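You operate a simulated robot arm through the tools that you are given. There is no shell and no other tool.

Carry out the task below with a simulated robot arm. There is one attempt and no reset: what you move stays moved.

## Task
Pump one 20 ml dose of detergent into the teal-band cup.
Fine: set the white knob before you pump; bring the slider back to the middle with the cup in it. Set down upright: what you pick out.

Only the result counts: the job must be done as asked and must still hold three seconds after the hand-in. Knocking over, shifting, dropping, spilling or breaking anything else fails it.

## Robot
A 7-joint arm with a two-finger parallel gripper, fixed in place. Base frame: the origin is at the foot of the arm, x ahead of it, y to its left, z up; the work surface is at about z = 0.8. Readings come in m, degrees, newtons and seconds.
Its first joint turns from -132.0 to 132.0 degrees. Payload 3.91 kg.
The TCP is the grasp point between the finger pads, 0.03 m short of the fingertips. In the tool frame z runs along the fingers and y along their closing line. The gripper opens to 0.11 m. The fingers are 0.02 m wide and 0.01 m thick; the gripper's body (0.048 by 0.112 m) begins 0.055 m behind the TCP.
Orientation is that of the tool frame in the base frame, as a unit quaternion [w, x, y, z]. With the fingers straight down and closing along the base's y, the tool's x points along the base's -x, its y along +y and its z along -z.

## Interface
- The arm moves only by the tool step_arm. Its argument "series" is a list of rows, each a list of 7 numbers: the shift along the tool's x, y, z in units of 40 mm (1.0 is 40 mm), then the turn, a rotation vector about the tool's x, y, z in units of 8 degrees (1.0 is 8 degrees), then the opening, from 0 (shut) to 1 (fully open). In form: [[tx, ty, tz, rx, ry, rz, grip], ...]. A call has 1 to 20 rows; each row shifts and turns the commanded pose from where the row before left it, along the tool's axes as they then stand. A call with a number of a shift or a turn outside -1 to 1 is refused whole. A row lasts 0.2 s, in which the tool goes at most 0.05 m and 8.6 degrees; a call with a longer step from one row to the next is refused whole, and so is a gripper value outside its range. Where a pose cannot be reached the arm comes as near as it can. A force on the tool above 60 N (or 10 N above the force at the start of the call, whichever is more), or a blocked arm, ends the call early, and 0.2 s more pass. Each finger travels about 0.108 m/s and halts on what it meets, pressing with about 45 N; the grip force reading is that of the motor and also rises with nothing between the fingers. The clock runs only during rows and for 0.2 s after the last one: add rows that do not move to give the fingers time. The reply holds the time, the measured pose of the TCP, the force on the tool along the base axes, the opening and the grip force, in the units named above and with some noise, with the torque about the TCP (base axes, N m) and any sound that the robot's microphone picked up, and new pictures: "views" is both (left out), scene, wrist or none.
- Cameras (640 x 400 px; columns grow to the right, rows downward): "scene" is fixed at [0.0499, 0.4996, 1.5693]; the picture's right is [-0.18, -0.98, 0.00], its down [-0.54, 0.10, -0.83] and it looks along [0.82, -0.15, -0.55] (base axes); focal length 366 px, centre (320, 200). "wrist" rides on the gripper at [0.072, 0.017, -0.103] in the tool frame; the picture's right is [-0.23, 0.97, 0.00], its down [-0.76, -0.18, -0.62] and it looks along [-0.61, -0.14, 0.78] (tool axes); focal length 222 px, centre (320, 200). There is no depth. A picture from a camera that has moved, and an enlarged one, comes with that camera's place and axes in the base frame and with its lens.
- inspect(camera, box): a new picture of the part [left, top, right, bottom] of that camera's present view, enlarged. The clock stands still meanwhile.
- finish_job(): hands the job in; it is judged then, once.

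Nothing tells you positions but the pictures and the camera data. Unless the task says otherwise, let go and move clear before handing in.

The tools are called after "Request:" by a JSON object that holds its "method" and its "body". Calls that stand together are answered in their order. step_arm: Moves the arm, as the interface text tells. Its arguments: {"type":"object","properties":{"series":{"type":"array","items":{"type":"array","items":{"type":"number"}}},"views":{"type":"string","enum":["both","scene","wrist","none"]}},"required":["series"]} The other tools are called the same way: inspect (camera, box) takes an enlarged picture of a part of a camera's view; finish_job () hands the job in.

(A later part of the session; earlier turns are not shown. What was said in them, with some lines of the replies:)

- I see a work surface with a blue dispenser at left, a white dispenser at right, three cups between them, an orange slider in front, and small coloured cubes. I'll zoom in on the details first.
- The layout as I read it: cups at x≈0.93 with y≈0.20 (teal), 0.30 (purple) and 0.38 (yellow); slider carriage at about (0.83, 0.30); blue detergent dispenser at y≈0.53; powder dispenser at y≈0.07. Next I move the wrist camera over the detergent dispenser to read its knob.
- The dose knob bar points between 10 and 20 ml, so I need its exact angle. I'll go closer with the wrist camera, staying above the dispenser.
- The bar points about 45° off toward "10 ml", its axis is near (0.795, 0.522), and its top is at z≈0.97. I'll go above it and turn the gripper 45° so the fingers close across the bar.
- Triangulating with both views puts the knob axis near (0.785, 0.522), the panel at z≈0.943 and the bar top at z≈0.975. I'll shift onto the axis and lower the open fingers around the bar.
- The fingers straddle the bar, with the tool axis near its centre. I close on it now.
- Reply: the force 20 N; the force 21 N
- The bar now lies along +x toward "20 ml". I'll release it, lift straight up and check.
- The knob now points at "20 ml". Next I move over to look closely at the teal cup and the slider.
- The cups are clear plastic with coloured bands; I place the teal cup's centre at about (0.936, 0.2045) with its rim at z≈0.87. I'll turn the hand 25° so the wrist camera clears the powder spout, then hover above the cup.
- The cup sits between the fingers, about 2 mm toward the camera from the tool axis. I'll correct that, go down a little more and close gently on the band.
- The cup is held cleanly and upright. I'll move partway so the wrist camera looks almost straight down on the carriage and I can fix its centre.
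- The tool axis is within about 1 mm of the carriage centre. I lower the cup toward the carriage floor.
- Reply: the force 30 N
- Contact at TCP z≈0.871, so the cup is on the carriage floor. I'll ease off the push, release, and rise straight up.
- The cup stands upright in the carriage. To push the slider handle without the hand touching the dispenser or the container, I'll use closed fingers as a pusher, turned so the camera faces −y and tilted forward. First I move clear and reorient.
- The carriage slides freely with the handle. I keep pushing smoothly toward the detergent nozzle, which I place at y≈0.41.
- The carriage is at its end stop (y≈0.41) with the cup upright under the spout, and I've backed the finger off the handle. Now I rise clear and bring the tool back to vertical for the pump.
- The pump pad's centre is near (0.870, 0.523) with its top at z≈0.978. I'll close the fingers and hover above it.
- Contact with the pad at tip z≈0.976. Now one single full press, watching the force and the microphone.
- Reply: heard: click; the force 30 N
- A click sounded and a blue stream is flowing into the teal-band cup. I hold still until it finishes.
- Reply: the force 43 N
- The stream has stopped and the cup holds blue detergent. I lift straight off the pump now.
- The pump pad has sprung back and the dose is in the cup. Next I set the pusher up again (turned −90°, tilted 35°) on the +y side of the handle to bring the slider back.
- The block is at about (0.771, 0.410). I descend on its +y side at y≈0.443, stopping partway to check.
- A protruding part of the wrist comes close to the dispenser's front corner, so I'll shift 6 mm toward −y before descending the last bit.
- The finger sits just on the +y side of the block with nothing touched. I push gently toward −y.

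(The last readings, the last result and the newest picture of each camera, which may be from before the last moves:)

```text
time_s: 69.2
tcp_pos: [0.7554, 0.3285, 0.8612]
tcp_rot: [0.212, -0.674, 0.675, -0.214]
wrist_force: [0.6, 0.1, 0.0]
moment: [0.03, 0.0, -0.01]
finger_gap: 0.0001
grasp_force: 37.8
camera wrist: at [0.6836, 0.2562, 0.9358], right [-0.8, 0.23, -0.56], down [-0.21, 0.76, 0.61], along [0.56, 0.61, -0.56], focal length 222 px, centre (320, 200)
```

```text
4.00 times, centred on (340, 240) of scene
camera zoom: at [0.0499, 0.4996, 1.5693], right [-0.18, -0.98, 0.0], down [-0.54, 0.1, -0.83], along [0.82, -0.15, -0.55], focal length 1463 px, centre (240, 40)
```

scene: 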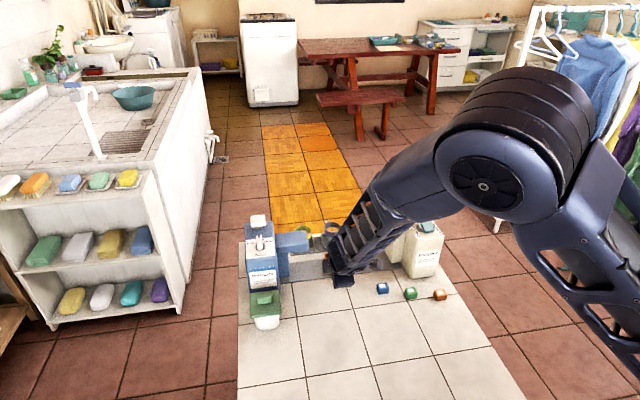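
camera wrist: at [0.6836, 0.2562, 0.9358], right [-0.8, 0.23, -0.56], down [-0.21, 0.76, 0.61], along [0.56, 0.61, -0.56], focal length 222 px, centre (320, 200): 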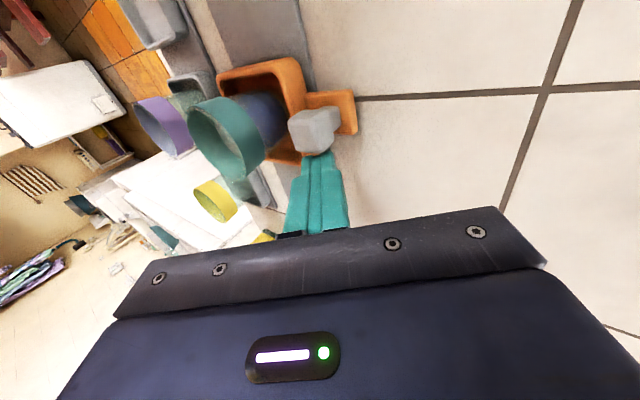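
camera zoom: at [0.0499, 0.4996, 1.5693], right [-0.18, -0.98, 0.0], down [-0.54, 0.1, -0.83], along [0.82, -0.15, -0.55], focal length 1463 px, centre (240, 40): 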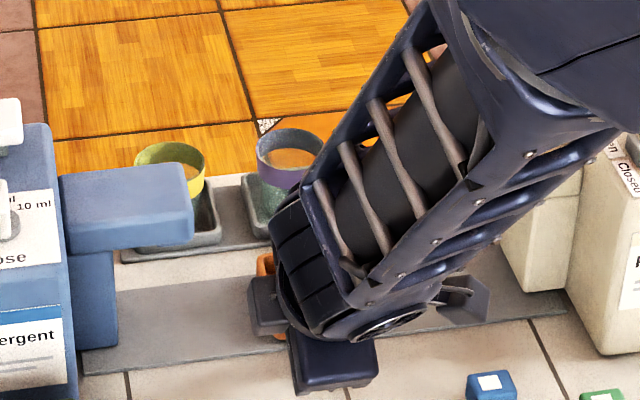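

Request:
{"method": "step_arm", "body": {"series": [[0.05, 0, 0, 0, 0, 0, 0], [0.05, 0, 0, 0, 0, 0, 0], [0.05, 0, 0, 0, 0, 0, 0], [0, 0, 0, 0, 0, 0, 0], [-0.1, 0, 0, 0, 0, 0, 0], [-0.2, 0, 0, 0, 0, 0, 0], [0, -0.4, -0.75, 0, 0, 0, 0], [0, -0.4, -0.8, 0, 0, 0, 0], [0, -0.4, -0.8, 0, 0, 0, 0], [0, -0.4, -0.8, 0, 0, 0, 0], [0, -0.4, -0.8, 0, 0, 0, 0], [0, 0, 0, 0, 0, 0, 0]], "views": "both"}}

Request:
{"method": "inspect", "body": {"camera": "scene", "box": [290, 190, 390, 290]}}

Request:
{"method": "inspect", "body": {"camera": "scene", "box": [290, 205, 390, 290]}}

```text
time_s: 71.8
tcp_pos: [0.7295, 0.3354, 1.0356]
tcp_rot: [0.213, -0.674, 0.674, -0.212]
wrist_force: [0.1, 0.3, -0.2]
moment: [0.0, 0.02, -0.03]
finger_gap: 0.0001
grasp_force: 37.4
camera wrist: at [0.6572, 0.2626, 1.1113], right [-0.8, 0.23, -0.56], down [-0.21, 0.76, 0.61], along [0.56, 0.61, -0.56], focal length 222 px, centre (320, 200)
```

scene: 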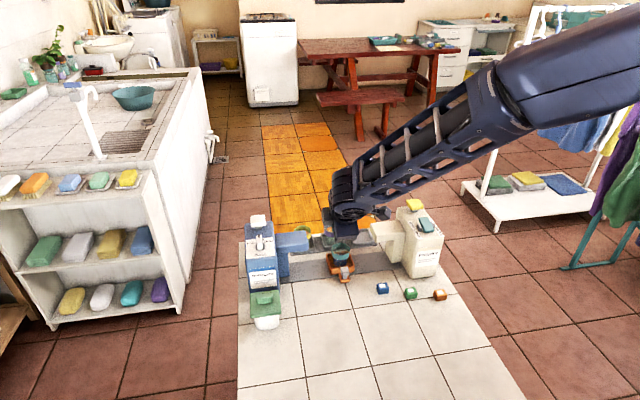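
wrist: 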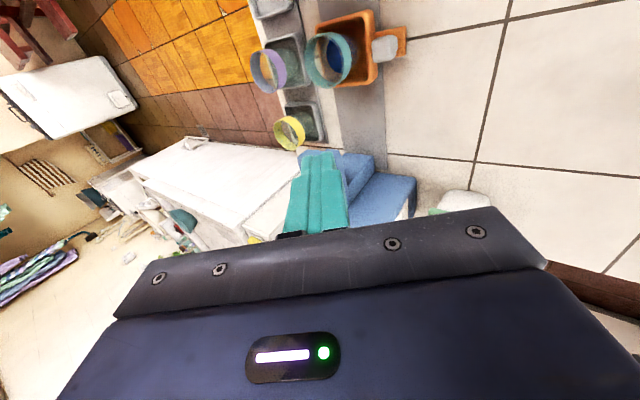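

```text
4.00 times, centred on (340, 240) of scene
camera zoom: at [0.0499, 0.4996, 1.5693], right [-0.18, -0.98, 0.0], down [-0.54, 0.1, -0.83], along [0.82, -0.15, -0.55], focal length 1463 px, centre (240, 40)
```

zoom: 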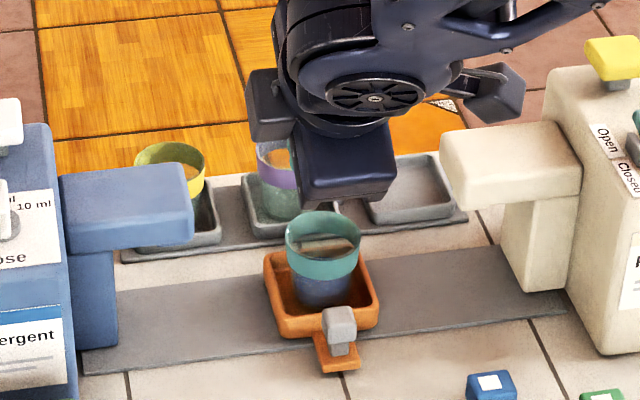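

```text
4.71 times, centred on (340, 248) of scene
camera zoom: at [0.0499, 0.4996, 1.5693], right [-0.18, -0.98, 0.0], down [-0.54, 0.1, -0.83], along [0.82, -0.15, -0.55], focal length 1721 px, centre (226, -24)
```

zoom: 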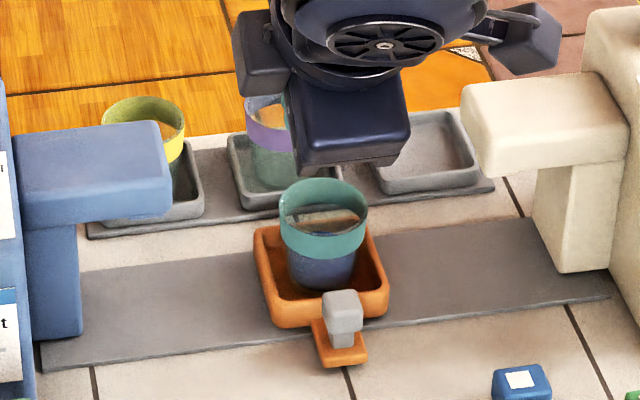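

The carriage is back at its starting position to within about a millimetre, with the cup upright in it. I move the arm up and clear, then do a final check.

Request:
{"method": "step_arm", "body": {"series": [[0, -0.573, -0.819, 0, 0, 0, 0], [0, -0.573, -0.819, 0, 0, 0, 0], [0, -0.573, -0.819, 0, 0, 0, 0], [0.9, 0, 0, 0, 0, 0, 0], [0.9, 0, 0, 0, 0, 0, 0], [0.9, 0, 0, 0, 0, 0, 0], [0.9, 0, 0, 0, 0, 0, 0], [0.9, 0, 0, 0, 0, 0, 0], [0.9, 0, 0, 0, 0, 0, 0], [0, 0, 0, 0, 0, 0, 0], [0, 0, 0, 0, 0, 0, 0]], "views": "both"}}

Request:
{"method": "inspect", "body": {"camera": "scene", "box": [230, 180, 470, 330]}}

Request:
{"method": "inspect", "body": {"camera": "scene", "box": [290, 205, 390, 290]}}

Request:
{"method": "inspect", "body": {"camera": "scene", "box": [235, 205, 325, 335]}}

```text
time_s: 74.2
tcp_pos: [0.7316, 0.1208, 1.1573]
tcp_rot: [0.213, -0.674, 0.674, -0.212]
wrist_force: [0.0, -0.2, -0.2]
moment: [-0.01, 0.04, -0.01]
finger_gap: 0.0001
grasp_force: 37.9
camera wrist: at [0.6587, 0.0477, 1.2321], right [-0.8, 0.23, -0.56], down [-0.21, 0.76, 0.61], along [0.56, 0.61, -0.56], focal length 222 px, centre (320, 200)
```

scene: 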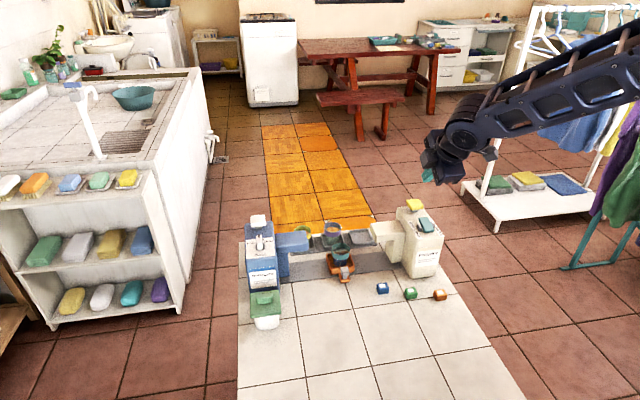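
wrist: 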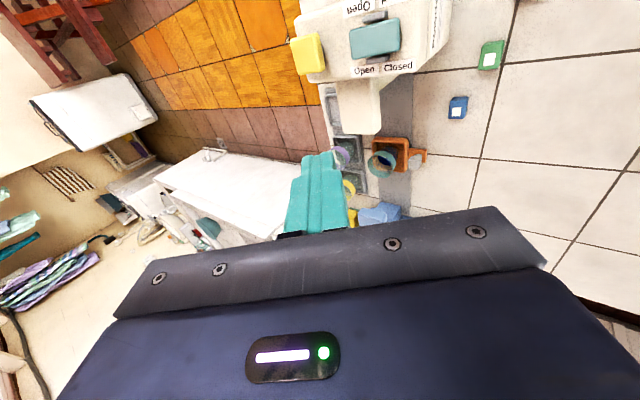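

```text
2.67 times, centred on (350, 255) of scene
camera zoom: at [0.0499, 0.4996, 1.5693], right [-0.18, -0.98, 0.0], down [-0.54, 0.1, -0.83], along [0.82, -0.15, -0.55], focal length 975 px, centre (240, 53)
```

zoom: 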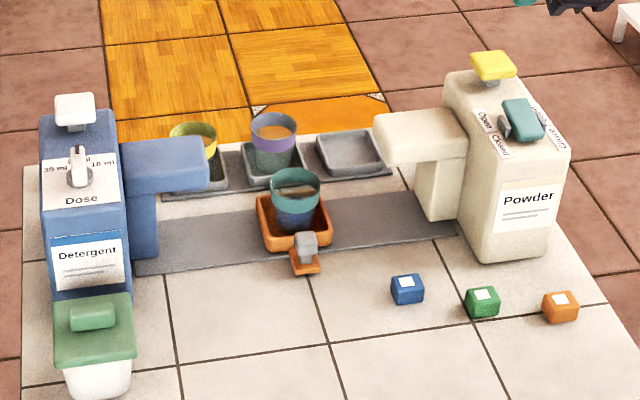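

```text
4.71 times, centred on (340, 248) of scene
camera zoom: at [0.0499, 0.4996, 1.5693], right [-0.18, -0.98, 0.0], down [-0.54, 0.1, -0.83], along [0.82, -0.15, -0.55], focal length 1721 px, centre (226, -24)
```

zoom: 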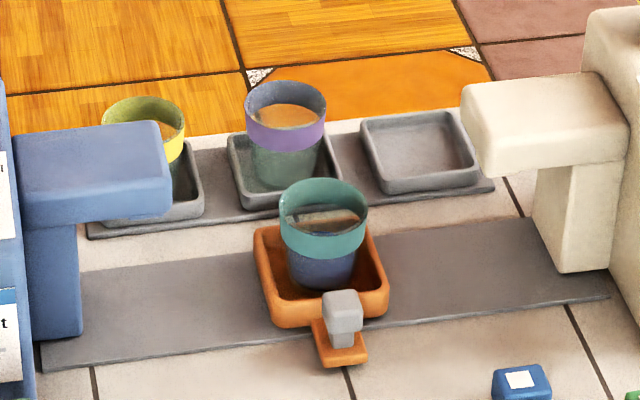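

```text
3.08 times, centred on (280, 270) of scene
camera zoom: at [0.0499, 0.4996, 1.5693], right [-0.18, -0.98, 0.0], down [-0.54, 0.1, -0.83], along [0.82, -0.15, -0.55], focal length 1126 px, centre (443, -15)
```

zoom: 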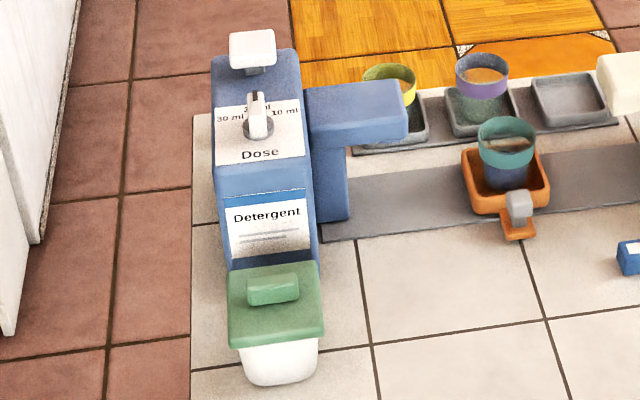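

Everything looks right: the teal-band cup holds the dose and stands upright in the carriage, the slider is back in the middle, the knob is at 20 ml, and nothing else has moved. The arm is clear, so I hand in the job.

Request:
{"method": "finish_job", "body": {}}

```text
The job is handed in.
```

I pumped one 20 ml dose of detergent into the teal-band cup and handed the job in; no result has come back yet.

- **Knob:** I turned the white knob from about 10 ml to 20 ml before pumping.
- **Cup:** I took the teal-band cup from its tray and set it upright in the slider. It is still standing there.
- **Dose:** I pressed the detergent pump once. I heard a single click and saw one blue stream run into the cup and stop.
- **Slider:** I pushed it back to the middle with the cup in it. In the camera view it lines up with where it started to within about a millimetre.
- **Surroundings:** The last pictures show the other two cups, the dispensers, the green-lidded container and the small cubes where they were. I saw no spills, and the arm was clear before I handed in.
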